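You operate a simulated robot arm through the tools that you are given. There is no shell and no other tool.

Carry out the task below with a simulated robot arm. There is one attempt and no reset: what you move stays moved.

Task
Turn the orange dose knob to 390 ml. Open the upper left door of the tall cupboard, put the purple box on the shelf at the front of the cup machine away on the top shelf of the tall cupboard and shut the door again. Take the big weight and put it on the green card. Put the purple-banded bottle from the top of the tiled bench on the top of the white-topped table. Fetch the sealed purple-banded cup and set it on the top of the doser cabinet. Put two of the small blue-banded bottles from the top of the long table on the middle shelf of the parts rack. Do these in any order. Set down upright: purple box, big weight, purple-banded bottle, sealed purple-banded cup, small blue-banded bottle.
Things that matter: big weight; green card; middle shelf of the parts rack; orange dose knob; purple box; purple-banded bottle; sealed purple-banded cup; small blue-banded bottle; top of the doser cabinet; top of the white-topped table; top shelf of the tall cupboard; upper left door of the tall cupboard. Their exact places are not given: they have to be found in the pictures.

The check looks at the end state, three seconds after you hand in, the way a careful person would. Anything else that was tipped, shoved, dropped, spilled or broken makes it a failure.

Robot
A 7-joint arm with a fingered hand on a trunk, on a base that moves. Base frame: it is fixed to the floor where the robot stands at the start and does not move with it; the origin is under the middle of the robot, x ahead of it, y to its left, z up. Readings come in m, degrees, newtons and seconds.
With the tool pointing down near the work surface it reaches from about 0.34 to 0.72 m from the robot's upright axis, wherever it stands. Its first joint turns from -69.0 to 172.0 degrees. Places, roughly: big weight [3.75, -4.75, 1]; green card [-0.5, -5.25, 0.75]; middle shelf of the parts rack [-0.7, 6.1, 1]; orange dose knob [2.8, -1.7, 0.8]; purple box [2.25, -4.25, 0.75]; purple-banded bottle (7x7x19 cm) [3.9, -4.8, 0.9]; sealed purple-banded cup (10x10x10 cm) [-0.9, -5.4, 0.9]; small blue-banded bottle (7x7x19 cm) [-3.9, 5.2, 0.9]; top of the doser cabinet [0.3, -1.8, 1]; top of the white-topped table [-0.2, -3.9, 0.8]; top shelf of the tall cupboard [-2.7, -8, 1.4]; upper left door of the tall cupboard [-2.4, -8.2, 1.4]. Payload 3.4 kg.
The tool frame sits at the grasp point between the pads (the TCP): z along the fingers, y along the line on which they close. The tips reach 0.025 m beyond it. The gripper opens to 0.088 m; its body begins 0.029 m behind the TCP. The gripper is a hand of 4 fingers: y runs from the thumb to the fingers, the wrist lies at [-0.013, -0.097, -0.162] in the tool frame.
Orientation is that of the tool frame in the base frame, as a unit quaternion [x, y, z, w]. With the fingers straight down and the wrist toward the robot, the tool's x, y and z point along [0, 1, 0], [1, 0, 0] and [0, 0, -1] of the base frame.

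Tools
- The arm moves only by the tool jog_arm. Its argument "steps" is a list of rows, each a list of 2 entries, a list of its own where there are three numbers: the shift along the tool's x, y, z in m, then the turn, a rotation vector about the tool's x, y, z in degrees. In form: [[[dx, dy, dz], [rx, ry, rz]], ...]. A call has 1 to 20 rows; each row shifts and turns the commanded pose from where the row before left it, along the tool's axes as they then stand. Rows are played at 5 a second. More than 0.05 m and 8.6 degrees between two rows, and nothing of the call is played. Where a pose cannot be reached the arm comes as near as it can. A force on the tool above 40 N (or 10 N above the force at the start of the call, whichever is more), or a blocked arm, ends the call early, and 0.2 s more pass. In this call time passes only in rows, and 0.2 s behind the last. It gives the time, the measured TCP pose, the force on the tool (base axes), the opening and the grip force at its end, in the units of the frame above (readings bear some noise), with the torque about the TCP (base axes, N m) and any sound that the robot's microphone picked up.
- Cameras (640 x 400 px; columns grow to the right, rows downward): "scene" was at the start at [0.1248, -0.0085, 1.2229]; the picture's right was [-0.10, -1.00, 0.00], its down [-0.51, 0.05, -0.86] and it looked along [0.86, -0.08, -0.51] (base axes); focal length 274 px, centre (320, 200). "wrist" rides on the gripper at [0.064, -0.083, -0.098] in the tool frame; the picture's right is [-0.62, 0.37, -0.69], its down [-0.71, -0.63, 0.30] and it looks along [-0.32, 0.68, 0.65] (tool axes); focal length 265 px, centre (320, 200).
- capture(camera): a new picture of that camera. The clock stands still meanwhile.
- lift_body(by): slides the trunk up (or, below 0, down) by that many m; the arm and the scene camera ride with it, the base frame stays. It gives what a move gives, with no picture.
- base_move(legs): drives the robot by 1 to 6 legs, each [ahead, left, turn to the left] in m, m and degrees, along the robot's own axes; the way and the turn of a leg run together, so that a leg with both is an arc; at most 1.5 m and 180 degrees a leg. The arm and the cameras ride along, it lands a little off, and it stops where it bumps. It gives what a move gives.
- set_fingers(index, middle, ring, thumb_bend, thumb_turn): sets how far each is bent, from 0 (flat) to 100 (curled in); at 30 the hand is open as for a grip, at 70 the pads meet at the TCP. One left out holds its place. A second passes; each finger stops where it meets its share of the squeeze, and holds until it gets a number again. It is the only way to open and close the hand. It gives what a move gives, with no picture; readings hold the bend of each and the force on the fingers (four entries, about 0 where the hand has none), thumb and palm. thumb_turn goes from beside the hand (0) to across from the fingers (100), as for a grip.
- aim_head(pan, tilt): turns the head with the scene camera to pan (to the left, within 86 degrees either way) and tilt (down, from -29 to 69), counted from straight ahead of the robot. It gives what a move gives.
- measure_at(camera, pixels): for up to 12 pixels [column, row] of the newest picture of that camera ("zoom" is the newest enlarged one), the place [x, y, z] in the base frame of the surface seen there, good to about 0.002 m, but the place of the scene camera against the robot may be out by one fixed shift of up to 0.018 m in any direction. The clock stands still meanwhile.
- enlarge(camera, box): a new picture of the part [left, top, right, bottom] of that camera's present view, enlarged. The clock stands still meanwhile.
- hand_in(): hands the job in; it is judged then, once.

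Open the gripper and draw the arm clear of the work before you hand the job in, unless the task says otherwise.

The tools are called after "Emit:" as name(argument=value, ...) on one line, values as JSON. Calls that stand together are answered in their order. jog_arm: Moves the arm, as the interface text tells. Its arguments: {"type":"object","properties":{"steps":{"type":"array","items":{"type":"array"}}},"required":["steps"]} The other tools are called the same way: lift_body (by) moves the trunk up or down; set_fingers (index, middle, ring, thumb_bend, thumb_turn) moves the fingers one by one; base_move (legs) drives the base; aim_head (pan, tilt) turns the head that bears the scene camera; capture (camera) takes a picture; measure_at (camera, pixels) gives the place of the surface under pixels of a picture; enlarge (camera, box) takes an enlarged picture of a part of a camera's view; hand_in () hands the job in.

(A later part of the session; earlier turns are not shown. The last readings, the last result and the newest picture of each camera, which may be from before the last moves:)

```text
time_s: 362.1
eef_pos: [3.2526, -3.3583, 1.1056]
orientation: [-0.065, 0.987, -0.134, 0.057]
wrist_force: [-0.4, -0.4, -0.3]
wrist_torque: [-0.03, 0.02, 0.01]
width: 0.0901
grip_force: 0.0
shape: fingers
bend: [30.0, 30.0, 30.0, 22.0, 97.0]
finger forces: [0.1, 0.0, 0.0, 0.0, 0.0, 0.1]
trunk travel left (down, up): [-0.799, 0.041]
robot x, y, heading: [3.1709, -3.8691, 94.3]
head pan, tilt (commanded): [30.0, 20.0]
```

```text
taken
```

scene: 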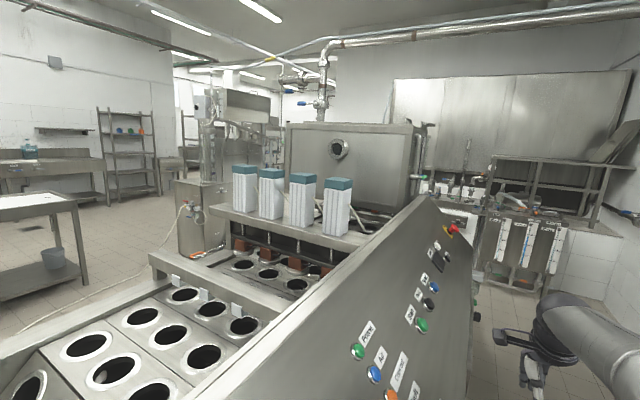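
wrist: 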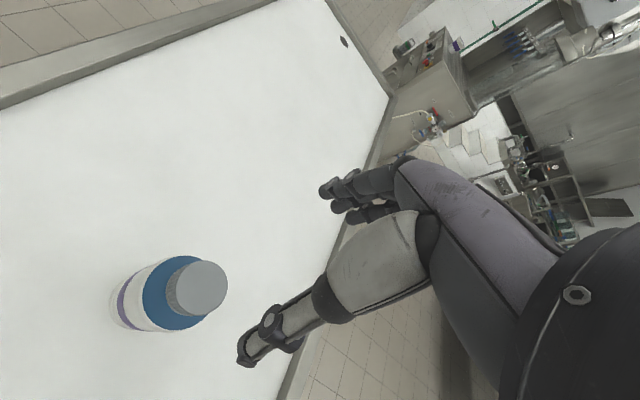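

The base was blocked. The rear panel of the machine with buttons is on the left. I look ahead and to the right to see what was touched.

Emit:
aim_head(pan=-20, tilt=25)

Emit:
capture(camera="scene")

Emit:
capture(camera="wrist")

```text
time_s: 363.3
eef_pos: [3.2544, -3.3584, 1.106]
orientation: [-0.064, 0.987, -0.134, 0.058]
wrist_force: [-0.2, -0.2, -0.6]
wrist_torque: [0.0, -0.01, -0.02]
width: 0.0905
grip_force: 0.0
shape: fingers
bend: [30.0, 30.0, 30.0, 22.0, 97.0]
finger forces: [0.0, 0.0, 0.0, 0.1, 0.0, 0.0]
trunk travel left (down, up): [-0.799, 0.041]
robot x, y, heading: [3.167, -3.8697, 94.1]
head pan, tilt (commanded): [-20.0, 25.0]
```

```text
taken
```

scene: 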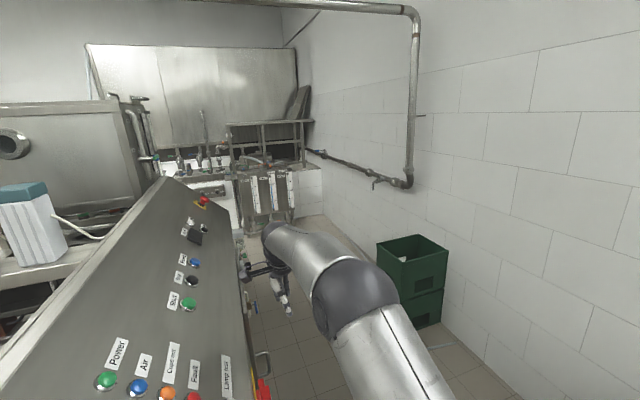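

```text
taken
```

wrist: 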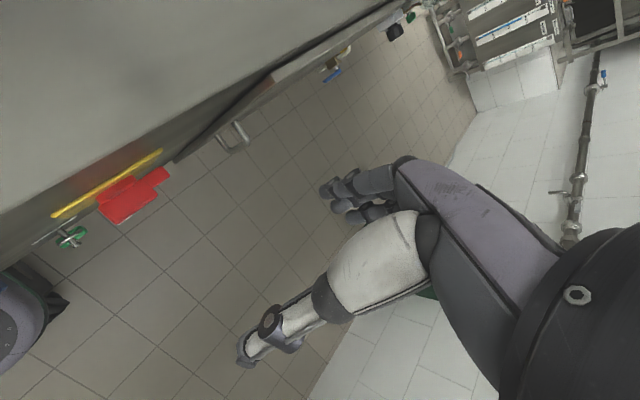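

The hand's camera bracket brushed the machine's rear panel on the left. I back off slightly, shift right and straighten the heading.

Emit:
base_move(legs=[[-0.04, -0.1, -3.5]])

Emit:
capture(camera="scene")

Emit:
enlarge(camera="wrist", box=[0, 0, 480, 300])

```text
time_s: 364.0
eef_pos: [3.2635, -3.3825, 1.0166]
orientation: [-0.114, 0.946, -0.286, 0.096]
wrist_force: [0.0, 0.0, 0.5]
wrist_torque: [-0.03, -0.01, 0.01]
width: 0.0904
grip_force: 0.0
shape: fingers
bend: [30.0, 30.0, 30.0, 22.0, 97.0]
finger forces: [0.0, 0.0, 0.1, 0.1, 0.0, 0.0]
trunk travel left (down, up): [-0.799, 0.041]
robot x, y, heading: [3.1759, -3.8791, 94.6]
head pan, tilt (commanded): [-20.0, 25.0]
stopped in leg 1: the robot was blocked; the commanded pose is now the measured one
```

```text
taken
```

scene: 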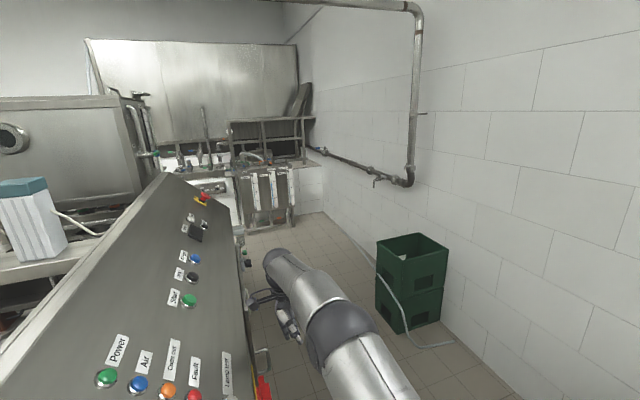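

```text
1.33 times, centred on (240, 150) of wrist
```

zoom: 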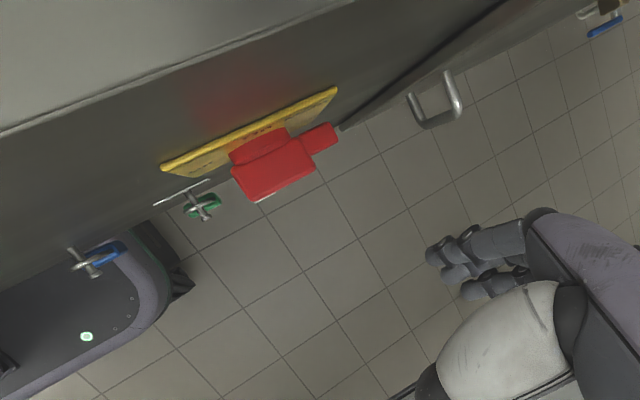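

The hand got twisted. I measure the surroundings of the hand: panel edge, handle, and machine side.

Emit:
measure_at(camera="scene", pixels=[[243, 250], [245, 330], [236, 210], [262, 360], [245, 380], [262, 300], [290, 265], [340, 320], [200, 195], [250, 262], [230, 370], [165, 392]])

Emit:
measure_at(camera="wrist", pixels=[[50, 100], [150, 100], [250, 90], [350, 40], [200, 130], [325, 80], [150, 155], [70, 195], [30, 240], [260, 120], [100, 20], [450, 20]])

```text
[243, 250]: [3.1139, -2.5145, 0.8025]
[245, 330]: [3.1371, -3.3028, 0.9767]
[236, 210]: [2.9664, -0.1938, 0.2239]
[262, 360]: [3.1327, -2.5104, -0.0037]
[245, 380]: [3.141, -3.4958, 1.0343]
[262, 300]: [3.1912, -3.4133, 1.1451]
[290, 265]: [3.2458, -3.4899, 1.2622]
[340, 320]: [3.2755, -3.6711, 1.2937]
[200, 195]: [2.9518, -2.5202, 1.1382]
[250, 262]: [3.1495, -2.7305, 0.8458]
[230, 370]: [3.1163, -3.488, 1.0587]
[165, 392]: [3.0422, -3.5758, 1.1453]
```

```text
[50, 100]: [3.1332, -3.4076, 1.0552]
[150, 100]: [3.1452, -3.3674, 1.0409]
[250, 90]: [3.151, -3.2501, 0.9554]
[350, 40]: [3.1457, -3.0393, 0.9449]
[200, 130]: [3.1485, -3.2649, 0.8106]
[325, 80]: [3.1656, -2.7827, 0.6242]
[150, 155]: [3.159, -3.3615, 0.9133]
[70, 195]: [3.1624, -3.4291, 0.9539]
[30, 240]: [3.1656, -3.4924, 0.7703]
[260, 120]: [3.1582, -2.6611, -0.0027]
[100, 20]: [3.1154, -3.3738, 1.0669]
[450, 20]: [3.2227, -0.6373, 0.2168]
```

The machine's control cabinet sticks out to x≈3.15 from y=-3.6 on, so my base bumped its corner. I back straight off.

Emit:
base_move(legs=[[-0.1, 0, 0]])

Emit:
capture(camera="scene")

```text
time_s: 364.8
eef_pos: [3.2794, -3.4328, 0.9367]
orientation: [-0.162, 0.879, -0.433, 0.119]
wrist_force: [-0.1, -0.3, 0.0]
wrist_torque: [0.01, 0.03, 0.04]
width: 0.0902
grip_force: 0.0
shape: fingers
bend: [30.0, 30.0, 30.0, 22.0, 97.0]
finger forces: [0.0, 0.0, 0.0, 0.0, 0.1, 0.0]
trunk travel left (down, up): [-0.799, 0.041]
robot x, y, heading: [3.1755, -3.8949, 94.6]
head pan, tilt (commanded): [-20.0, 25.0]
stopped in leg 1: the robot was blocked; the commanded pose is now the measured one
```

```text
taken
```

scene: 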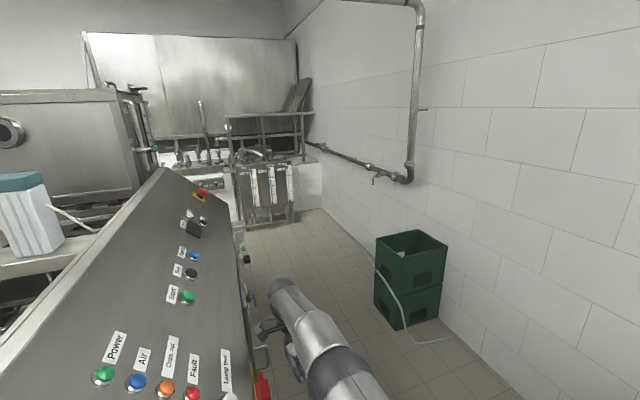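

The base is still reported blocked while the arm sags. I look down around the base to find the obstacle.

Emit:
aim_head(pan=45, tilt=65)

Emit:
capture(camera="scene")

Emit:
aim_head(pan=-60, tilt=55)

Emit:
capture(camera="scene")

Emit:
capture(camera="wrist")

```text
time_s: 366.1
eef_pos: [3.279, -3.4316, 0.9386]
orientation: [-0.161, 0.879, -0.433, 0.119]
wrist_force: [0.9, 0.5, -0.2]
wrist_torque: [0.02, 0.02, 0.03]
width: 0.0903
grip_force: 0.0
shape: fingers
bend: [30.0, 30.0, 30.0, 22.0, 97.0]
finger forces: [0.1, 0.1, 0.0, 0.0, 0.0, 0.1]
trunk travel left (down, up): [-0.799, 0.041]
robot x, y, heading: [3.1798, -3.8928, 94.7]
head pan, tilt (commanded): [45.0, 65.0]
```

```text
taken
```

scene: 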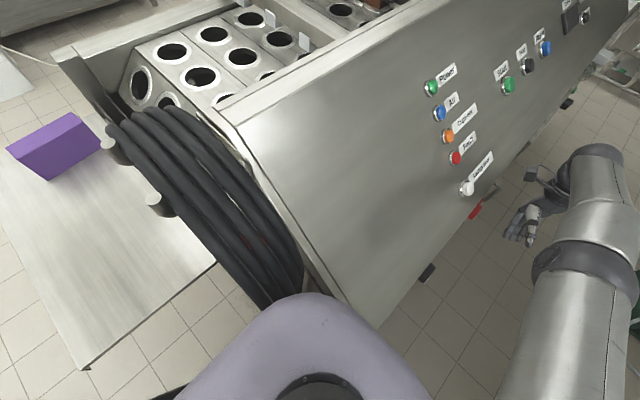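

```text
time_s: 367.9
eef_pos: [3.2787, -3.4324, 0.938]
orientation: [-0.16, 0.879, -0.433, 0.118]
wrist_force: [-0.1, -0.5, 1.0]
wrist_torque: [-0.02, -0.02, -0.02]
width: 0.0903
grip_force: 0.0
shape: fingers
bend: [30.0, 30.0, 30.0, 22.0, 97.0]
finger forces: [0.0, 0.0, 0.0, 0.0, 0.1, 0.1]
trunk travel left (down, up): [-0.799, 0.041]
robot x, y, heading: [3.1771, -3.8909, 94.3]
head pan, tilt (commanded): [-60.0, 55.0]
```

```text
taken
```

scene: 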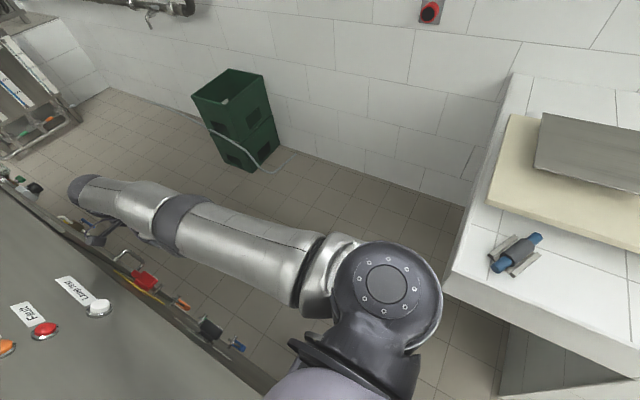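

```text
taken
```

wrist: 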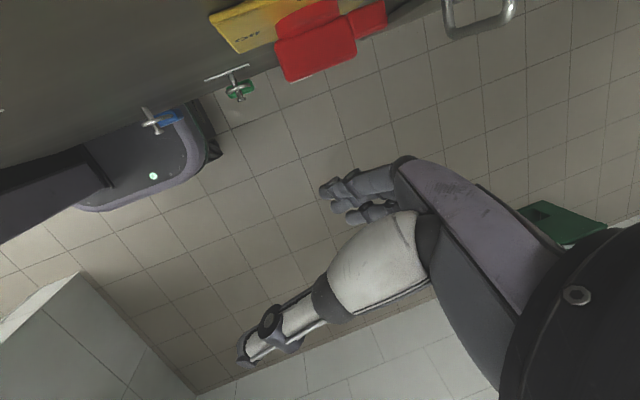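

I measure the cable coil, the cabinet corner and my torso to see what is in contact.

Emit:
aim_head(pan=45, tilt=65)

Emit:
capture(camera="scene")

Emit:
measure_at(camera="scene", pixels=[[280, 270], [260, 300], [250, 220], [320, 320], [350, 310], [375, 325], [310, 300], [240, 340], [430, 272], [590, 170], [525, 225], [475, 210]])

```text
time_s: 369.8
eef_pos: [3.2775, -3.4323, 0.9379]
orientation: [-0.161, 0.88, -0.431, 0.119]
wrist_force: [0.1, -0.6, 0.6]
wrist_torque: [0.0, 0.02, 0.01]
width: 0.0904
grip_force: 0.1
shape: fingers
bend: [30.0, 30.0, 30.0, 22.0, 97.0]
finger forces: [0.1, 0.1, 0.1, 0.0, 0.0, 0.1]
trunk travel left (down, up): [-0.799, 0.041]
robot x, y, heading: [3.1736, -3.8889, 94.5]
head pan, tilt (commanded): [45.0, 65.0]
```

```text
taken
```

scene: 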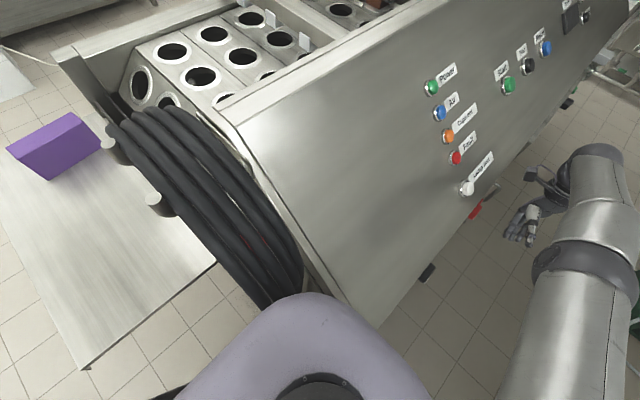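

```text
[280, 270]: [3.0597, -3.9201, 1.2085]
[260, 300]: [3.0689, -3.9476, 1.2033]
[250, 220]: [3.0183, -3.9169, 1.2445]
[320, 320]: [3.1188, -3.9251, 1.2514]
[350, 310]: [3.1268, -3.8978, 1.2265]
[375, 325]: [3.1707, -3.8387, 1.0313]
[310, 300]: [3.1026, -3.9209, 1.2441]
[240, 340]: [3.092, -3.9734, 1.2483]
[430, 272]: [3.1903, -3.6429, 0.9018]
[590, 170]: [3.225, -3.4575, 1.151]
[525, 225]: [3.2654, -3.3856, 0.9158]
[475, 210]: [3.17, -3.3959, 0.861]
```

My torso touches the cabinet's corner and the cable coil. Before moving the base I first straighten the hand, which also shows whether the arm itself is free.

Emit:
jog_arm(steps=[[[0, 0, 0], [-7.4, 1.74, 2.15]], [[0, 0, 0], [-7.4, 1.74, 2.15]]])

Emit:
capture(camera="wrist")

```text
time_s: 370.1
eef_pos: [3.2872, -3.4564, 0.9071]
orientation: [-0.179, 0.851, -0.478, 0.121]
wrist_force: [0.8, -0.2, 0.7]
wrist_torque: [-0.02, -0.02, -0.03]
width: 0.0904
grip_force: 0.1
shape: fingers
bend: [30.0, 30.0, 30.0, 22.0, 97.0]
finger forces: [0.1, 0.0, 0.1, 0.0, 0.0, 0.0]
trunk travel left (down, up): [-0.799, 0.041]
robot x, y, heading: [3.1742, -3.8947, 94.6]
head pan, tilt (commanded): [45.0, 65.0]
stopped in row 1: the arm was blocked; the commanded pose is now the measured one
```

```text
taken
```

wrist: 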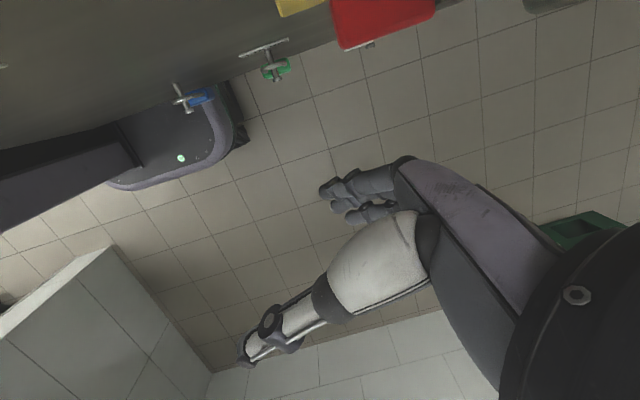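

The arm is still blocked. I look at the whole arm from above to find the contact.

Emit:
aim_head(pan=-25, tilt=55)

Emit:
capture(camera="scene")

Emit:
measure_at(camera="scene", pixels=[[430, 350], [400, 300], [330, 250], [280, 200], [250, 170], [300, 290], [270, 260], [215, 215], [200, 180], [360, 390], [450, 390], [240, 300]])

```text
time_s: 371.5
eef_pos: [3.2866, -3.456, 0.9061]
orientation: [-0.179, 0.852, -0.477, 0.12]
wrist_force: [-0.4, -0.2, 0.0]
wrist_torque: [0.0, 0.03, -0.01]
width: 0.0901
grip_force: 0.0
shape: fingers
bend: [30.0, 30.0, 30.0, 22.0, 97.0]
finger forces: [0.0, 0.0, 0.0, 0.1, 0.1, 0.0]
trunk travel left (down, up): [-0.799, 0.041]
robot x, y, heading: [3.1744, -3.8925, 94.3]
head pan, tilt (commanded): [-25.0, 55.0]
```

```text
taken
```

scene: 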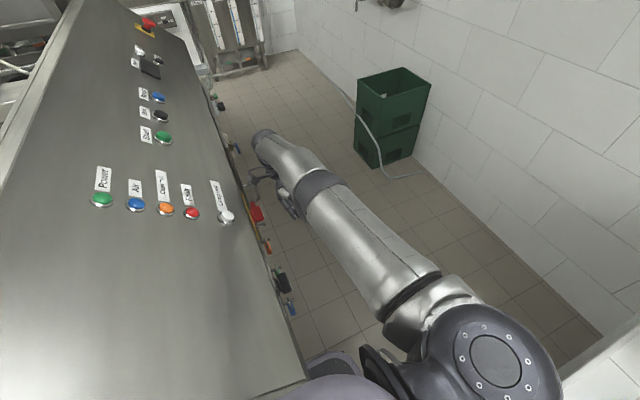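

```text
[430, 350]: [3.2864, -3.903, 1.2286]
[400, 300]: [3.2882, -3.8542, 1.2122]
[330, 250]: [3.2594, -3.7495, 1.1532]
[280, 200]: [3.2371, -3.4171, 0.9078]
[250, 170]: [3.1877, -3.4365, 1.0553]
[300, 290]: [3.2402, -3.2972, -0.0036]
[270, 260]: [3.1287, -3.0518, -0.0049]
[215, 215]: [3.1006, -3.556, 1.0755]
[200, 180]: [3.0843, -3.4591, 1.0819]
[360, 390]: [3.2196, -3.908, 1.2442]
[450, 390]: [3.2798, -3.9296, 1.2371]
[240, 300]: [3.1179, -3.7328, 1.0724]
```

The forearm lies along the cabinet side. I try moving the hand away to the right (base +x) in small steps.

Emit:
jog_arm(steps=[[[-0.018, -0.004, 0.0075], [0, 0, 0]], [[-0.018, -0.004, 0.0075], [0, 0, 0]]])

Emit:
jog_arm(steps=[[[-0.001, -0.017, -0.0103], [0, 0, 0]], [[-0.001, -0.017, -0.0103], [0, 0, 0]]])

```text
time_s: 371.8
eef_pos: [3.3024, -3.4884, 0.8764]
orientation: [-0.196, 0.808, -0.544, 0.116]
wrist_force: [0.4, 0.9, 0.6]
wrist_torque: [0.01, 0.01, 0.0]
width: 0.0902
grip_force: 0.1
shape: fingers
bend: [30.0, 30.0, 30.0, 22.0, 97.0]
finger forces: [0.0, 0.0, 0.0, 0.1, 0.0, 0.0]
trunk travel left (down, up): [-0.799, 0.041]
robot x, y, heading: [3.1731, -3.8977, 94.7]
head pan, tilt (commanded): [-25.0, 55.0]
stopped in row 1: the arm was blocked; the commanded pose is now the measured one
```

```text
time_s: 372.2
eef_pos: [3.31, -3.517, 0.8575]
orientation: [-0.202, 0.77, -0.595, 0.108]
wrist_force: [0.4, 0.6, 0.1]
wrist_torque: [-0.02, -0.04, 0.01]
width: 0.0903
grip_force: 0.0
shape: fingers
bend: [30.0, 30.0, 30.0, 22.0, 97.0]
finger forces: [0.1, 0.0, 0.1, 0.0, 0.0, 0.0]
trunk travel left (down, up): [-0.799, 0.041]
robot x, y, heading: [3.1782, -3.9035, 94.3]
head pan, tilt (commanded): [-25.0, 55.0]
stopped in row 1: the arm was blocked; the commanded pose is now the measured one
```

The arm drifts during each command. I take fresh pictures to understand.

Emit:
capture(camera="scene")

Emit:
capture(camera="wrist")

Emit:
aim_head(pan=-50, tilt=68)

Emit:
capture(camera="scene")

```text
taken
```

scene: 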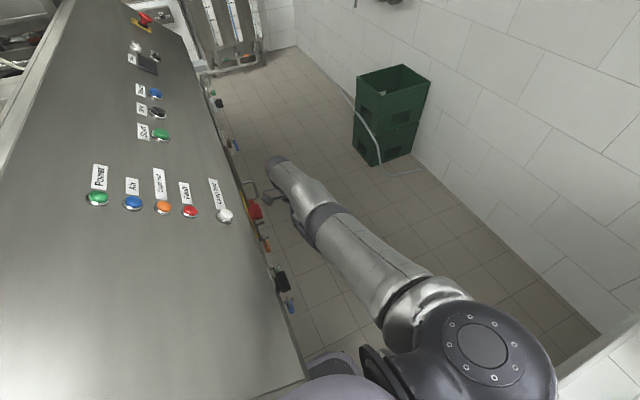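

```text
taken
```

wrist: 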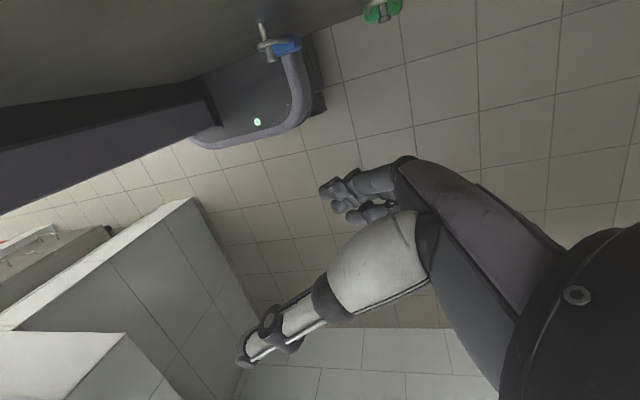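

```text
time_s: 373.1
eef_pos: [3.3079, -3.5152, 0.8576]
orientation: [-0.203, 0.772, -0.592, 0.11]
wrist_force: [-0.6, -0.5, 0.1]
wrist_torque: [0.0, -0.01, -0.01]
width: 0.0904
grip_force: 0.0
shape: fingers
bend: [30.0, 30.0, 30.0, 22.0, 97.0]
finger forces: [0.1, 0.0, 0.0, 0.1, 0.0, 0.0]
trunk travel left (down, up): [-0.799, 0.041]
robot x, y, heading: [3.1776, -3.8962, 94.5]
head pan, tilt (commanded): [-50.0, 68.0]
```

```text
taken
```

scene: 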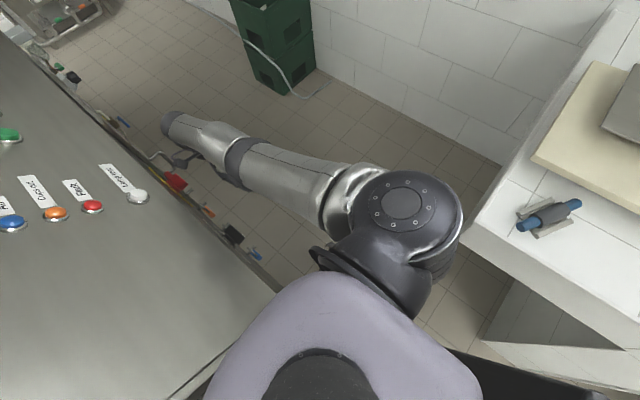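

I test whether the arm drifts even with a zero command.

Emit:
jog_arm(steps=[[[0, 0, 0], [0, 0, 0]]])

Emit:
jog_arm(steps=[[[0, 0, 0], [0, 0, 0]], [[0, 0, 0], [0, 0, 0]]])

```text
time_s: 373.4
eef_pos: [3.3107, -3.4976, 0.867]
orientation: [-0.202, 0.795, -0.561, 0.111]
wrist_force: [-1.0, -0.2, -1.0]
wrist_torque: [0.0, -0.01, 0.01]
width: 0.0905
grip_force: 0.0
shape: fingers
bend: [30.0, 30.0, 30.0, 22.0, 97.0]
finger forces: [0.0, 0.0, 0.0, 0.1, 0.0, 0.0]
trunk travel left (down, up): [-0.799, 0.041]
robot x, y, heading: [3.175, -3.9084, 94.3]
head pan, tilt (commanded): [-50.0, 68.0]
stopped in row 1: the arm was blocked; the commanded pose is now the measured one
```

```text
time_s: 373.7
eef_pos: [3.3135, -3.5237, 0.8462]
orientation: [-0.204, 0.763, -0.604, 0.103]
wrist_force: [-0.1, 0.4, 0.7]
wrist_torque: [0.02, 0.0, 0.02]
width: 0.0902
grip_force: 0.1
shape: fingers
bend: [30.0, 30.0, 30.0, 22.0, 97.0]
finger forces: [0.0, 0.0, 0.1, 0.1, 0.0, 0.0]
trunk travel left (down, up): [-0.799, 0.041]
robot x, y, heading: [3.1782, -3.9086, 94.4]
head pan, tilt (commanded): [-50.0, 68.0]
stopped in row 1: the arm was blocked; the commanded pose is now the measured one
```

The base itself creeps backward a little each time, so it is pressed against the corner. I back off again.

Emit:
base_move(legs=[[-0.05, 0, 0]])

Emit:
base_move(legs=[[0, -0.05, 0]])

```text
time_s: 374.4
eef_pos: [3.3165, -3.5278, 0.8374]
orientation: [-0.206, 0.756, -0.613, 0.1]
wrist_force: [0.0, 0.0, 0.2]
wrist_torque: [-0.02, -0.04, -0.01]
width: 0.0906
grip_force: 0.0
shape: fingers
bend: [30.0, 30.0, 30.0, 22.0, 97.0]
finger forces: [0.0, 0.1, 0.1, 0.0, 0.0, 0.0]
trunk travel left (down, up): [-0.799, 0.041]
robot x, y, heading: [3.1832, -3.9297, 94.4]
head pan, tilt (commanded): [-50.0, 68.0]
stopped in leg 1: the robot was blocked; the commanded pose is now the measured one
```

```text
time_s: 375.2
eef_pos: [3.3167, -3.5408, 0.8274]
orientation: [-0.213, 0.733, -0.639, 0.1]
wrist_force: [-0.5, 0.5, 0.4]
wrist_torque: [0.0, -0.03, 0.0]
width: 0.0904
grip_force: 0.1
shape: fingers
bend: [30.0, 30.0, 30.0, 22.0, 97.0]
finger forces: [0.1, 0.0, 0.0, 0.0, 0.0, 0.1]
trunk travel left (down, up): [-0.799, 0.041]
robot x, y, heading: [3.1859, -3.9347, 95.0]
head pan, tilt (commanded): [-50.0, 68.0]
stopped in leg 1: the robot was blocked; the commanded pose is now the measured one
```

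It is coming free bit by bit. I repeat the backward moves.

Emit:
base_move(legs=[[-0.08, 0, 0]])

Emit:
base_move(legs=[[-0.08, 0, 0]])

Emit:
base_move(legs=[[-0.08, 0, 0]])

```text
time_s: 376.2
eef_pos: [3.3178, -3.5606, 0.7975]
orientation: [-0.215, 0.723, -0.65, 0.096]
wrist_force: [0.7, -0.3, 1.4]
wrist_torque: [-0.01, -0.01, -0.01]
width: 0.0904
grip_force: 0.0
shape: fingers
bend: [30.0, 30.0, 30.0, 22.0, 97.0]
finger forces: [0.1, 0.1, 0.0, 0.0, 0.1, 0.0]
trunk travel left (down, up): [-0.799, 0.041]
robot x, y, heading: [3.1888, -4.0081, 95.5]
head pan, tilt (commanded): [-50.0, 68.0]
```

```text
time_s: 377.3
eef_pos: [3.3254, -3.6422, 0.7996]
orientation: [-0.214, 0.723, -0.649, 0.097]
wrist_force: [-0.2, 0.2, 0.8]
wrist_torque: [0.01, 0.02, -0.01]
width: 0.0905
grip_force: 0.1
shape: fingers
bend: [30.0, 30.0, 30.0, 22.0, 97.0]
finger forces: [0.0, 0.0, 0.0, 0.0, 0.0, 0.0]
trunk travel left (down, up): [-0.799, 0.041]
robot x, y, heading: [3.1955, -4.0873, 95.3]
head pan, tilt (commanded): [-50.0, 68.0]
```

```text
time_s: 378.4
eef_pos: [3.3322, -3.7223, 0.7998]
orientation: [-0.215, 0.723, -0.649, 0.098]
wrist_force: [-0.3, 0.2, 0.6]
wrist_torque: [0.0, 0.06, 0.02]
width: 0.0906
grip_force: 0.0
shape: fingers
bend: [30.0, 30.0, 30.0, 22.0, 97.0]
finger forces: [0.0, 0.0, 0.0, 0.0, 0.0, 0.0]
trunk travel left (down, up): [-0.799, 0.041]
robot x, y, heading: [3.2016, -4.1678, 95.4]
head pan, tilt (commanded): [-50.0, 68.0]
```

Freed: the base now moves normally. I back to open floor before sorting out the arm.

Emit:
base_move(legs=[[-0.5, 0, -5], [-0.4, 0.3, 0]])

Emit:
aim_head(pan=0, tilt=25)

Emit:
capture(camera="scene")

Emit:
capture(camera="wrist")

```text
time_s: 383.9
eef_pos: [3.0968, -4.6402, 0.7995]
orientation: [-0.185, 0.731, -0.653, 0.071]
wrist_force: [0.6, -0.5, -0.2]
wrist_torque: [-0.04, 0.0, 0.0]
width: 0.0906
grip_force: 0.0
shape: fingers
bend: [30.0, 30.0, 30.0, 22.0, 97.0]
finger forces: [0.1, 0.0, 0.0, 0.0, 0.0, 0.1]
trunk travel left (down, up): [-0.799, 0.041]
robot x, y, heading: [2.9324, -5.0778, 90.7]
head pan, tilt (commanded): [-50.0, 68.0]
```

```text
time_s: 385.0
eef_pos: [3.0972, -4.6403, 0.7992]
orientation: [-0.185, 0.731, -0.653, 0.071]
wrist_force: [-0.1, -0.2, -0.2]
wrist_torque: [0.01, 0.01, 0.0]
width: 0.0903
grip_force: 0.1
shape: fingers
bend: [30.0, 30.0, 30.0, 22.0, 97.0]
finger forces: [0.1, 0.1, 0.0, 0.0, 0.0, 0.1]
trunk travel left (down, up): [-0.799, 0.041]
robot x, y, heading: [2.9313, -5.0763, 90.4]
head pan, tilt (commanded): [0.0, 25.0]
```

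```text
taken
```

scene: 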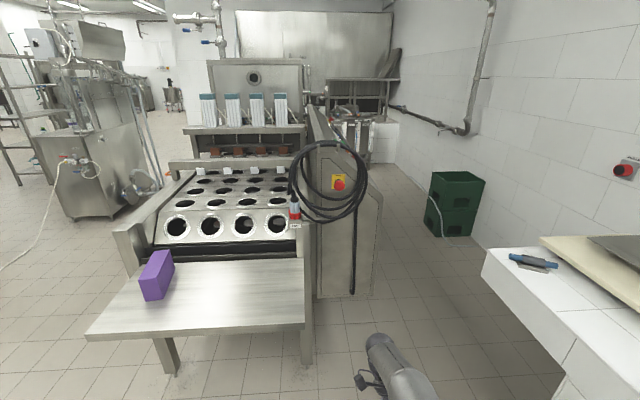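

```text
taken
```

wrist: 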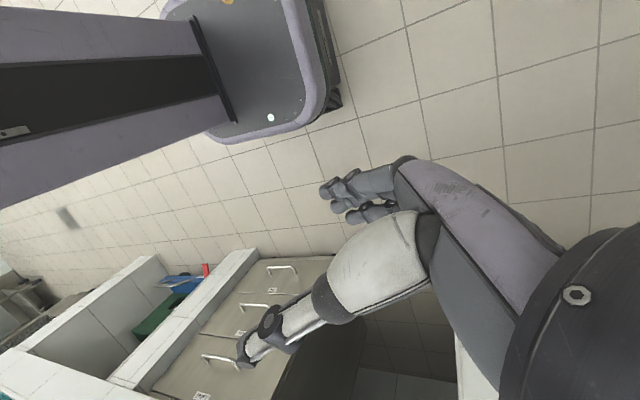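

The rear cabinet sticks out too far to pass on this side; the knob must be reached from the machine's north end. First I unfold the arm: raise the hand, then rotate it back to pointing down.

Emit:
jog_arm(steps=[[[0.0055, -0.0392, -0.0055], [0, 0, 0]], [[0.0055, -0.0392, -0.0055], [0, 0, 0]], [[0.0055, -0.0392, -0.0055], [0, 0, 0]]])

Emit:
jog_arm(steps=[[[0, 0, 0], [-7.48, 0.78, 2.08]], [[0, 0, 0], [-7.48, 0.78, 2.08]], [[0, 0, 0], [-7.48, 0.78, 2.08]]])

```text
time_s: 385.8
eef_pos: [3.0971, -4.6422, 0.919]
orientation: [-0.185, 0.731, -0.653, 0.071]
wrist_force: [0.0, -1.3, 0.4]
wrist_torque: [-0.01, 0.02, 0.01]
width: 0.0906
grip_force: 0.1
shape: fingers
bend: [30.0, 30.0, 30.0, 22.0, 97.0]
finger forces: [0.0, 0.0, 0.0, 0.0, 0.0, 0.0]
trunk travel left (down, up): [-0.799, 0.041]
robot x, y, heading: [2.9315, -5.0761, 90.4]
head pan, tilt (commanded): [0.0, 25.0]
```

```text
time_s: 386.6
eef_pos: [3.0973, -4.6412, 0.919]
orientation: [-0.142, 0.855, -0.496, 0.054]
wrist_force: [-0.3, -0.3, 0.5]
wrist_torque: [0.01, 0.02, 0.01]
width: 0.0905
grip_force: 0.1
shape: fingers
bend: [30.0, 30.0, 30.0, 22.0, 97.0]
finger forces: [0.0, 0.0, 0.0, 0.1, 0.0, 0.0]
trunk travel left (down, up): [-0.799, 0.041]
robot x, y, heading: [2.9329, -5.0772, 90.3]
head pan, tilt (commanded): [0.0, 25.0]
```

The arm works normally again. I finish the rotation and raise the hand.

Emit:
jog_arm(steps=[[[0, 0, 0], [-7.48, 0.78, 2.08]], [[0, 0, 0], [-7.48, 0.78, 2.08]], [[0, 0, 0], [-7.48, 0.78, 2.08]], [[0, 0, 0], [-7.48, 0.78, 2.08]], [[0, 0, 0], [-7.48, 0.78, 2.08]], [[0, 0, 0], [-7.48, 0.78, 2.08]], [[0, 0, 0], [-7.48, 0.78, 2.08]], [[0, 0, 0], [-7.48, 0.78, 2.08]]])

Emit:
jog_arm(steps=[[[0, 0.01, -0.04], [0, 0, 0]], [[0, 0.01, -0.04], [0, 0, 0]], [[0, 0.01, -0.04], [0, 0, 0]], [[0, 0.01, -0.04], [0, 0, 0]]])

Emit:
capture(camera="scene")

```text
time_s: 388.4
eef_pos: [3.0967, -4.6408, 0.9201]
orientation: [-0.005, 1.0, 0.001, 0.0]
wrist_force: [0.5, 1.3, -0.3]
wrist_torque: [-0.01, 0.01, -0.01]
width: 0.0904
grip_force: 0.2
shape: fingers
bend: [30.0, 30.0, 30.0, 22.0, 97.0]
finger forces: [0.0, 0.1, 0.0, 0.1, 0.0, 0.0]
trunk travel left (down, up): [-0.799, 0.041]
robot x, y, heading: [2.9338, -5.0746, 90.6]
head pan, tilt (commanded): [0.0, 25.0]
```

```text
time_s: 389.4
eef_pos: [3.096, -4.6021, 1.0797]
orientation: [-0.004, 1.0, -0.001, 0.0]
wrist_force: [-0.5, -0.3, -0.3]
wrist_torque: [-0.02, 0.0, -0.02]
width: 0.0905
grip_force: 0.1
shape: fingers
bend: [30.0, 30.0, 30.0, 22.0, 97.0]
finger forces: [0.0, 0.0, 0.1, 0.0, 0.2, 0.1]
trunk travel left (down, up): [-0.799, 0.041]
robot x, y, heading: [2.9334, -5.073, 90.5]
head pan, tilt (commanded): [0.0, 25.0]
```

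```text
taken
```

scene: 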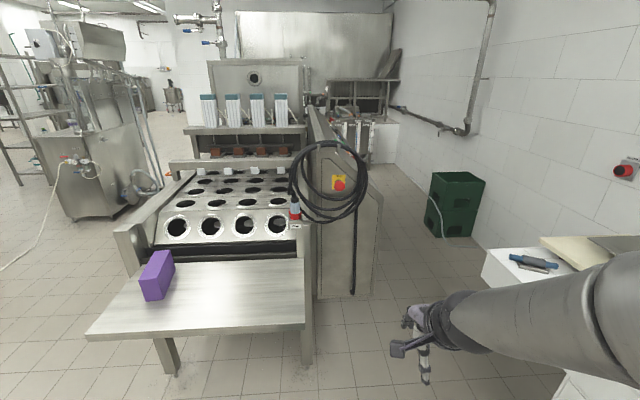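

The arm is back in a proper pose. I go around: strafe west, then north along the machine's front aisle.

Emit:
base_move(legs=[[0, 1.0, 0], [0, 0.63, 0], [1.3, 0, 0], [0.9, 0, 0]])

Emit:
aim_head(pan=0, tilt=30)

Emit:
capture(camera="scene")

```text
time_s: 408.1
eef_pos: [1.4578, -2.4316, 1.0789]
orientation: [0.0, 1.0, -0.001, 0.0]
wrist_force: [0.1, 0.3, 0.0]
wrist_torque: [0.0, -0.03, 0.03]
width: 0.0905
grip_force: 0.1
shape: fingers
bend: [30.0, 30.0, 30.0, 22.0, 97.0]
finger forces: [0.0, 0.1, 0.1, 0.0, 0.1, 0.0]
trunk travel left (down, up): [-0.799, 0.041]
robot x, y, heading: [1.2883, -2.9037, 90.3]
head pan, tilt (commanded): [0.0, 25.0]
```

```text
time_s: 408.8
eef_pos: [1.4575, -2.432, 1.0796]
orientation: [0.001, 1.0, -0.001, 0.0]
wrist_force: [0.6, 0.2, 1.1]
wrist_torque: [-0.03, -0.01, -0.04]
width: 0.0905
grip_force: 0.1
shape: fingers
bend: [30.0, 30.0, 30.0, 22.0, 97.0]
finger forces: [0.1, 0.0, 0.1, 0.0, 0.1, 0.0]
trunk travel left (down, up): [-0.799, 0.041]
robot x, y, heading: [1.2881, -2.9011, 90.0]
head pan, tilt (commanded): [0.0, 30.0]
```

```text
taken
```

scene: 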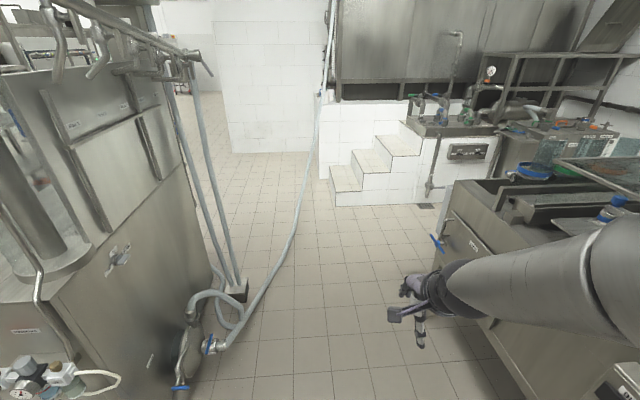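

The floor right of the hose is free. I continue north past the machine's corner.

Emit:
base_move(legs=[[1.0, -0.05, 0], [0.85, 0, 0]])

Emit:
aim_head(pan=-70, tilt=20)

Emit:
capture(camera="scene")

```text
time_s: 418.1
eef_pos: [1.4966, -0.5892, 1.0797]
orientation: [-0.005, 1.0, -0.001, 0.0]
wrist_force: [0.4, 0.1, -0.7]
wrist_torque: [-0.01, 0.0, 0.01]
width: 0.0903
grip_force: 0.0
shape: fingers
bend: [30.0, 30.0, 30.0, 22.0, 97.0]
finger forces: [0.0, 0.1, 0.0, 0.0, 0.0, 0.1]
trunk travel left (down, up): [-0.799, 0.041]
robot x, y, heading: [1.3306, -1.0629, 90.6]
head pan, tilt (commanded): [0.0, 30.0]
```

```text
time_s: 419.5
eef_pos: [1.4993, -0.589, 1.0794]
orientation: [-0.004, 1.0, 0.0, 0.001]
wrist_force: [0.1, -0.1, -1.1]
wrist_torque: [-0.01, 0.02, 0.0]
width: 0.0903
grip_force: 0.1
shape: fingers
bend: [30.0, 30.0, 30.0, 22.0, 97.0]
finger forces: [0.0, 0.0, 0.0, 0.0, 0.0, 0.0]
trunk travel left (down, up): [-0.799, 0.041]
robot x, y, heading: [1.3317, -1.0663, 90.4]
head pan, tilt (commanded): [-70.0, 20.0]
```

```text
taken
```

scene: 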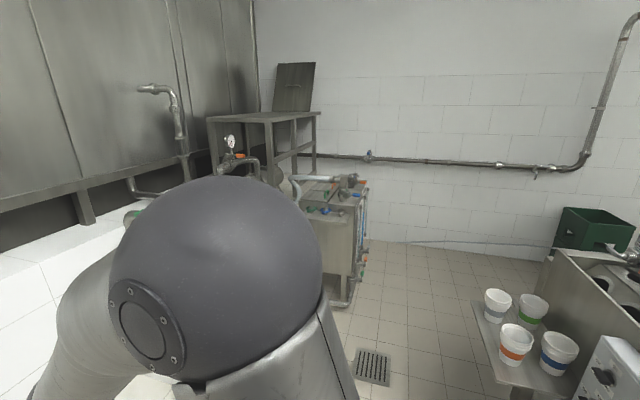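

I turn right to face east and look at the machine's north end and the small unit by the wall.

Emit:
base_move(legs=[[0, 0, -90]])

Emit:
aim_head(pan=0, tilt=20)

Emit:
capture(camera="scene")

Emit:
enlarge(camera="scene", box=[200, 80, 440, 230])

```text
time_s: 423.7
eef_pos: [1.8097, -1.2222, 1.0803]
orientation: [0.701, 0.713, -0.001, -0.001]
wrist_force: [0.7, 0.0, -0.2]
wrist_torque: [-0.01, 0.0, 0.01]
width: 0.0903
grip_force: 0.2
shape: fingers
bend: [30.0, 30.0, 30.0, 22.0, 97.0]
finger forces: [0.0, 0.1, 0.0, 0.0, 0.0, 0.0]
trunk travel left (down, up): [-0.799, 0.041]
robot x, y, heading: [1.3298, -1.0619, 1.1]
head pan, tilt (commanded): [-70.0, 20.0]
```

```text
time_s: 425.1
eef_pos: [1.8094, -1.2232, 1.0789]
orientation: [0.701, 0.713, 0.0, -0.001]
wrist_force: [0.5, 0.6, 0.6]
wrist_torque: [0.02, 0.01, 0.0]
width: 0.0904
grip_force: 0.1
shape: fingers
bend: [30.0, 30.0, 30.0, 22.0, 97.0]
finger forces: [0.1, 0.0, 0.1, 0.0, 0.0, 0.0]
trunk travel left (down, up): [-0.799, 0.041]
robot x, y, heading: [1.33, -1.0642, 0.9]
head pan, tilt (commanded): [0.0, 20.0]
```

```text
taken
```

scene: 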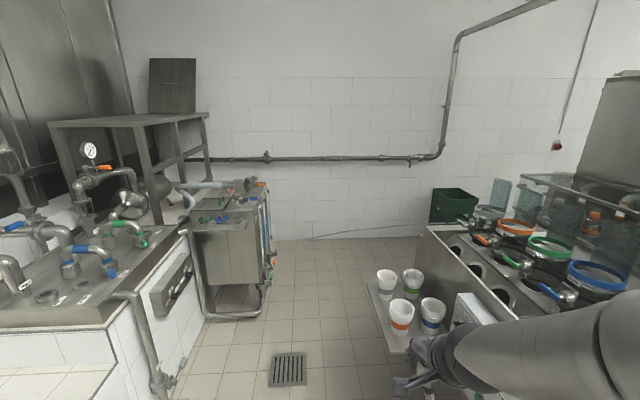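

```text
2.67 times, centred on (320, 155) of scene
```

zoom: 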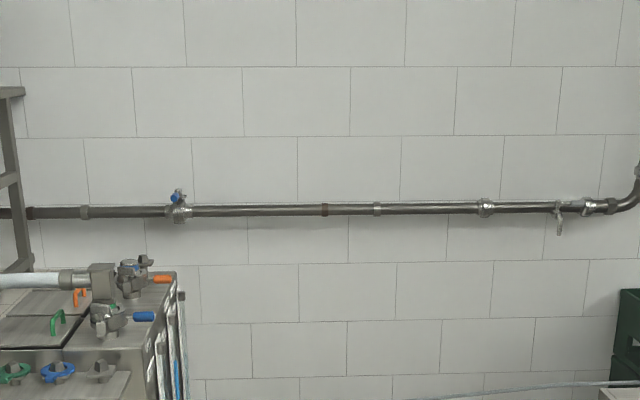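

I measure the gap between the cup shelf and the small unit on the left.

Emit:
measure_at(camera="scene", pixels=[[375, 285], [412, 360], [430, 400], [210, 320], [260, 315], [272, 265], [250, 190], [425, 232], [455, 225], [290, 370], [400, 330], [385, 285]])

Emit:
aim_head(pan=-20, tilt=25)

Emit:
capture(camera="scene")

```text
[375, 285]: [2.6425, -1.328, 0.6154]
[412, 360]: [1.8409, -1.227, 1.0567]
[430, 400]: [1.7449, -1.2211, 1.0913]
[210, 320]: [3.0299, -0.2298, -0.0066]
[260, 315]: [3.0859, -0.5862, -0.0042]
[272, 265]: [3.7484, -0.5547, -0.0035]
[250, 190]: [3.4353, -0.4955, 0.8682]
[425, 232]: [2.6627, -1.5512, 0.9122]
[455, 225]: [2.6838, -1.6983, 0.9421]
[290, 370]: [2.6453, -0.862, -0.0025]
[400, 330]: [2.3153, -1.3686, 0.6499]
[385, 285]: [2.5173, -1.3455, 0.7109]
```

```text
time_s: 425.9
eef_pos: [1.8087, -1.2217, 1.0799]
orientation: [0.701, 0.713, -0.001, -0.001]
wrist_force: [-0.2, 0.4, 0.5]
wrist_torque: [0.03, -0.01, -0.01]
width: 0.0904
grip_force: 0.0
shape: fingers
bend: [30.0, 30.0, 30.0, 22.0, 97.0]
finger forces: [0.1, 0.0, 0.0, 0.1, 0.0, 0.0]
trunk travel left (down, up): [-0.799, 0.041]
robot x, y, heading: [1.3311, -1.0601, 1.3]
head pan, tilt (commanded): [-20.0, 25.0]
```

```text
taken
```

scene: 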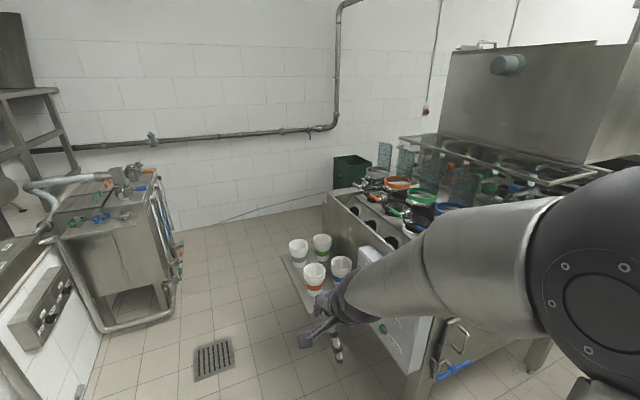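

The corridor between unit and shelf is about 0.65 m wide. I drive through to (2.9,-0.92) and look at the machine's rear corner.

Emit:
base_move(legs=[[0.75, 0.08, -1], [0.8, 0.06, 0]])

Emit:
aim_head(pan=-80, tilt=30)

Emit:
capture(camera="scene")

```text
time_s: 433.9
eef_pos: [3.3516, -1.0867, 1.0802]
orientation: [0.708, 0.706, -0.001, -0.001]
wrist_force: [0.0, -0.9, 0.1]
wrist_torque: [0.01, 0.01, -0.01]
width: 0.0901
grip_force: 0.0
shape: fingers
bend: [30.0, 30.0, 30.0, 22.0, 97.0]
finger forces: [0.1, 0.1, 0.1, 0.0, 0.0, 0.0]
trunk travel left (down, up): [-0.799, 0.041]
robot x, y, heading: [2.8799, -0.9197, -0.2]
head pan, tilt (commanded): [-20.0, 25.0]
```

```text
time_s: 435.2
eef_pos: [3.3508, -1.0871, 1.0793]
orientation: [0.709, 0.705, 0.0, -0.001]
wrist_force: [0.2, 0.7, 0.3]
wrist_torque: [0.0, 0.02, -0.02]
width: 0.0905
grip_force: 0.0
shape: fingers
bend: [30.0, 30.0, 30.0, 22.0, 97.0]
finger forces: [0.0, 0.0, 0.0, 0.1, 0.0, 0.0]
trunk travel left (down, up): [-0.799, 0.041]
robot x, y, heading: [2.8804, -0.9171, -0.4]
head pan, tilt (commanded): [-80.0, 30.0]
```

```text
taken
```

scene: 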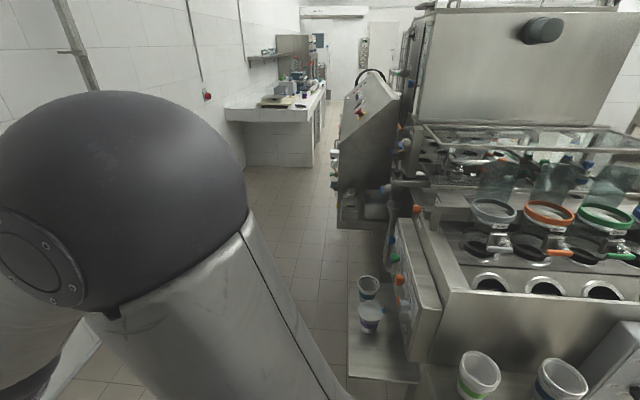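

The rear (east) face has controls with orange parts near (400,290). I move further east and turn to face west toward that face.

Emit:
base_move(legs=[[0.6, -0.15, 0], [0, 0, -90], [0.5, 0, 0], [0, 0, -90]])

Emit:
aim_head(pan=0, tilt=35)

Emit:
capture(camera="scene")

```text
time_s: 448.8
eef_pos: [3.0103, -1.4069, 1.0794]
orientation: [0.708, -0.706, 0.001, 0.0]
wrist_force: [-0.3, 0.1, -0.1]
wrist_torque: [0.01, -0.01, 0.0]
width: 0.0906
grip_force: 0.0
shape: fingers
bend: [30.0, 30.0, 30.0, 22.0, 97.0]
finger forces: [0.0, 0.1, 0.1, 0.0, 0.0, 0.0]
trunk travel left (down, up): [-0.799, 0.041]
robot x, y, heading: [3.4879, -1.5733, -180.0]
head pan, tilt (commanded): [-80.0, 30.0]
```

```text
time_s: 450.4
eef_pos: [3.0112, -1.4058, 1.0792]
orientation: [0.707, -0.707, 0.0, 0.0]
wrist_force: [-0.2, -0.1, -0.1]
wrist_torque: [0.02, -0.02, 0.01]
width: 0.0903
grip_force: 0.0
shape: fingers
bend: [30.0, 30.0, 30.0, 22.0, 97.0]
finger forces: [0.1, 0.0, 0.0, 0.1, 0.0, 0.1]
trunk travel left (down, up): [-0.799, 0.041]
robot x, y, heading: [3.4858, -1.5781, -179.8]
head pan, tilt (commanded): [0.0, 35.0]
```

```text
taken
```

scene: 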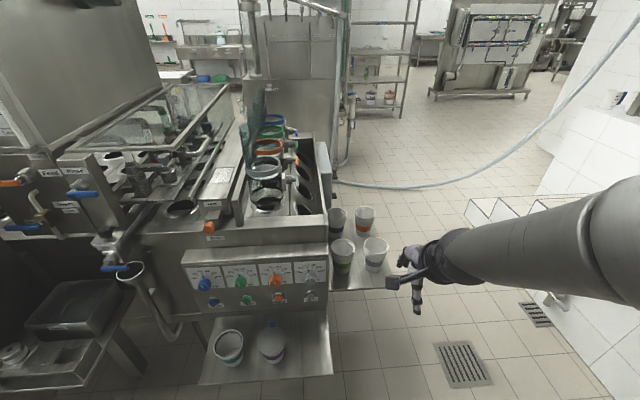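

There is a control panel with four coloured knobs at about (255,280). I enlarge it.

Emit:
enlarge(camera="scene", box=[170, 230, 346, 340])

Emit:
enlarge(camera="scene", box=[245, 255, 309, 295])

Emit:
measure_at(camera="scene", pixels=[[276, 281], [278, 298], [241, 282], [310, 278], [205, 284], [258, 270], [295, 290], [262, 290], [285, 265], [330, 250], [190, 255], [240, 350]])

```text
3.64 times, centred on (258, 285) of scene
```

zoom: 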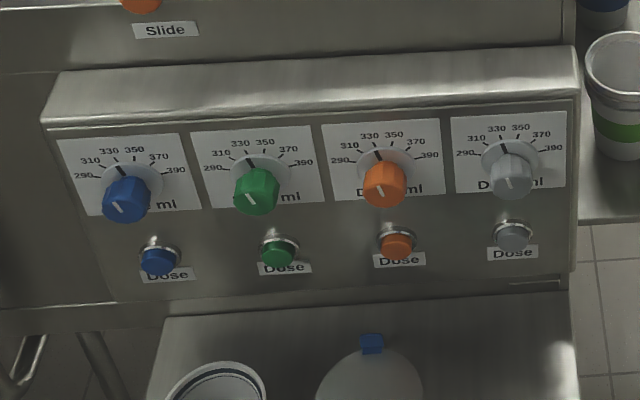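

```text
10.00 times, centred on (277, 275) of scene
```

zoom: 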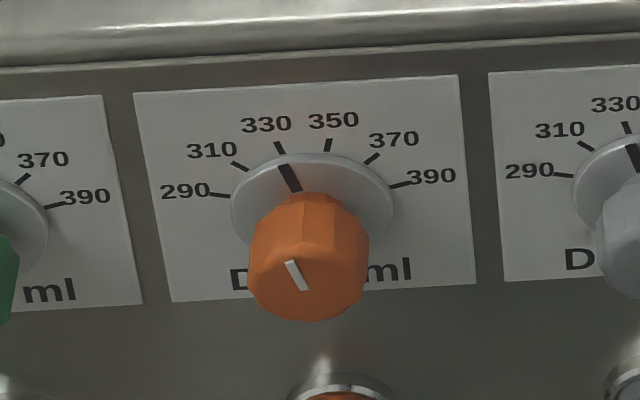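

```text
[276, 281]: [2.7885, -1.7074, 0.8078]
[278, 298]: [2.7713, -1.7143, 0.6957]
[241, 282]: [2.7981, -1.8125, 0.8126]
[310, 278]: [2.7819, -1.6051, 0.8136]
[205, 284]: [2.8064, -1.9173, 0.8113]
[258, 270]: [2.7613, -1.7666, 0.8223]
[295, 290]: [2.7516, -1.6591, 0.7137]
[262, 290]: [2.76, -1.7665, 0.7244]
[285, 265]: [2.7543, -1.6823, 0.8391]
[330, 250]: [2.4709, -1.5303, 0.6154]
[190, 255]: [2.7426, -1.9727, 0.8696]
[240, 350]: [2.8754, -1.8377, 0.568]
```

The orange dose knob is at about (2.786,-1.726,0.811) and points near 330; the scale's spacing looks like 30° per 20 ml, so 390 is about 90° clockwise. I shift the base left and pitch the hand forward so that it points at the panel.

Emit:
base_move(legs=[[0, 0.25, 0]])

Emit:
jog_arm(steps=[[[0, 0, 0], [-8.2, 0, 0]], [[0, 0, 0], [-8.2, 0, 0]], [[0, 0, 0], [-8.2, 0, 0]], [[0, 0, 0], [-8.2, 0, 0]], [[0, 0, 0], [-8.2, 0, 0]], [[0, 0, 0], [-8.2, 0, 0]], [[0, 0, 0], [-8.2, 0, 0]], [[0, 0, 0], [-8.2, 0, 0]], [[0, 0, 0], [-8.2, 0, 0]], [[0, 0, 0], [-8.2, 0, 0]], [[0, 0, 0], [-8, 0, 0]]])

Emit:
capture(camera="scene")

Emit:
capture(camera="wrist")

```text
time_s: 452.2
eef_pos: [3.0119, -1.6544, 1.079]
orientation: [0.708, -0.707, 0.001, 0.0]
wrist_force: [0.5, 0.9, 0.1]
wrist_torque: [0.01, 0.03, -0.04]
width: 0.0905
grip_force: 0.0
shape: fingers
bend: [30.0, 30.0, 30.0, 22.0, 97.0]
finger forces: [0.0, 0.0, 0.0, 0.0, 0.1, 0.0]
trunk travel left (down, up): [-0.799, 0.041]
robot x, y, heading: [3.4846, -1.8256, -179.7]
head pan, tilt (commanded): [0.0, 35.0]
```

```text
time_s: 454.6
eef_pos: [3.0082, -1.6545, 1.0767]
orientation: [-0.5, 0.5, 0.5, -0.5]
wrist_force: [-0.2, 0.2, -0.2]
wrist_torque: [-0.03, 0.02, 0.0]
width: 0.0908
grip_force: 0.1
shape: fingers
bend: [30.0, 30.0, 30.0, 22.0, 97.0]
finger forces: [0.0, 0.0, 0.0, 0.1, 0.0, 0.0]
out of reach, approached as far as the arm can: row 5
trunk travel left (down, up): [-0.799, 0.041]
robot x, y, heading: [3.4826, -1.8251, -179.8]
head pan, tilt (commanded): [0.0, 35.0]
```

```text
taken
```

scene: 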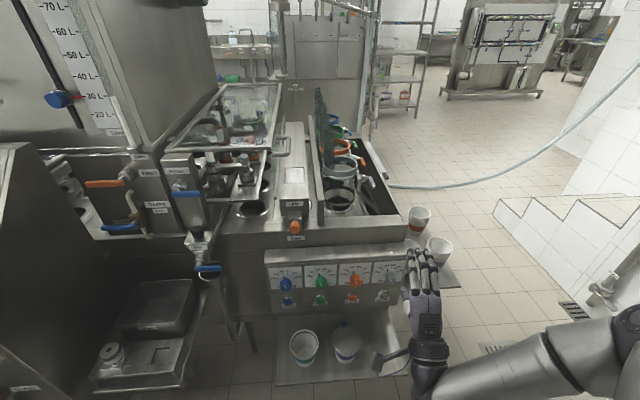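

```text
taken
```

wrist: 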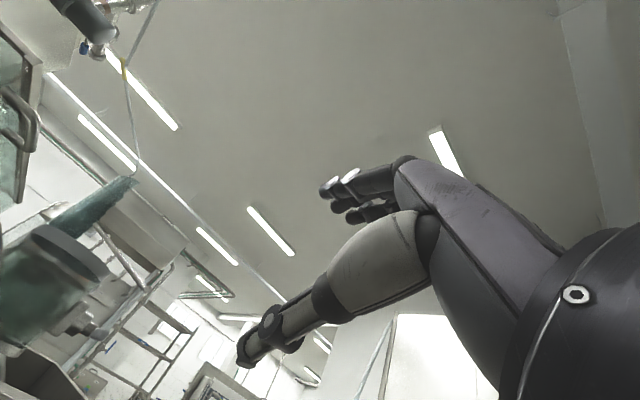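

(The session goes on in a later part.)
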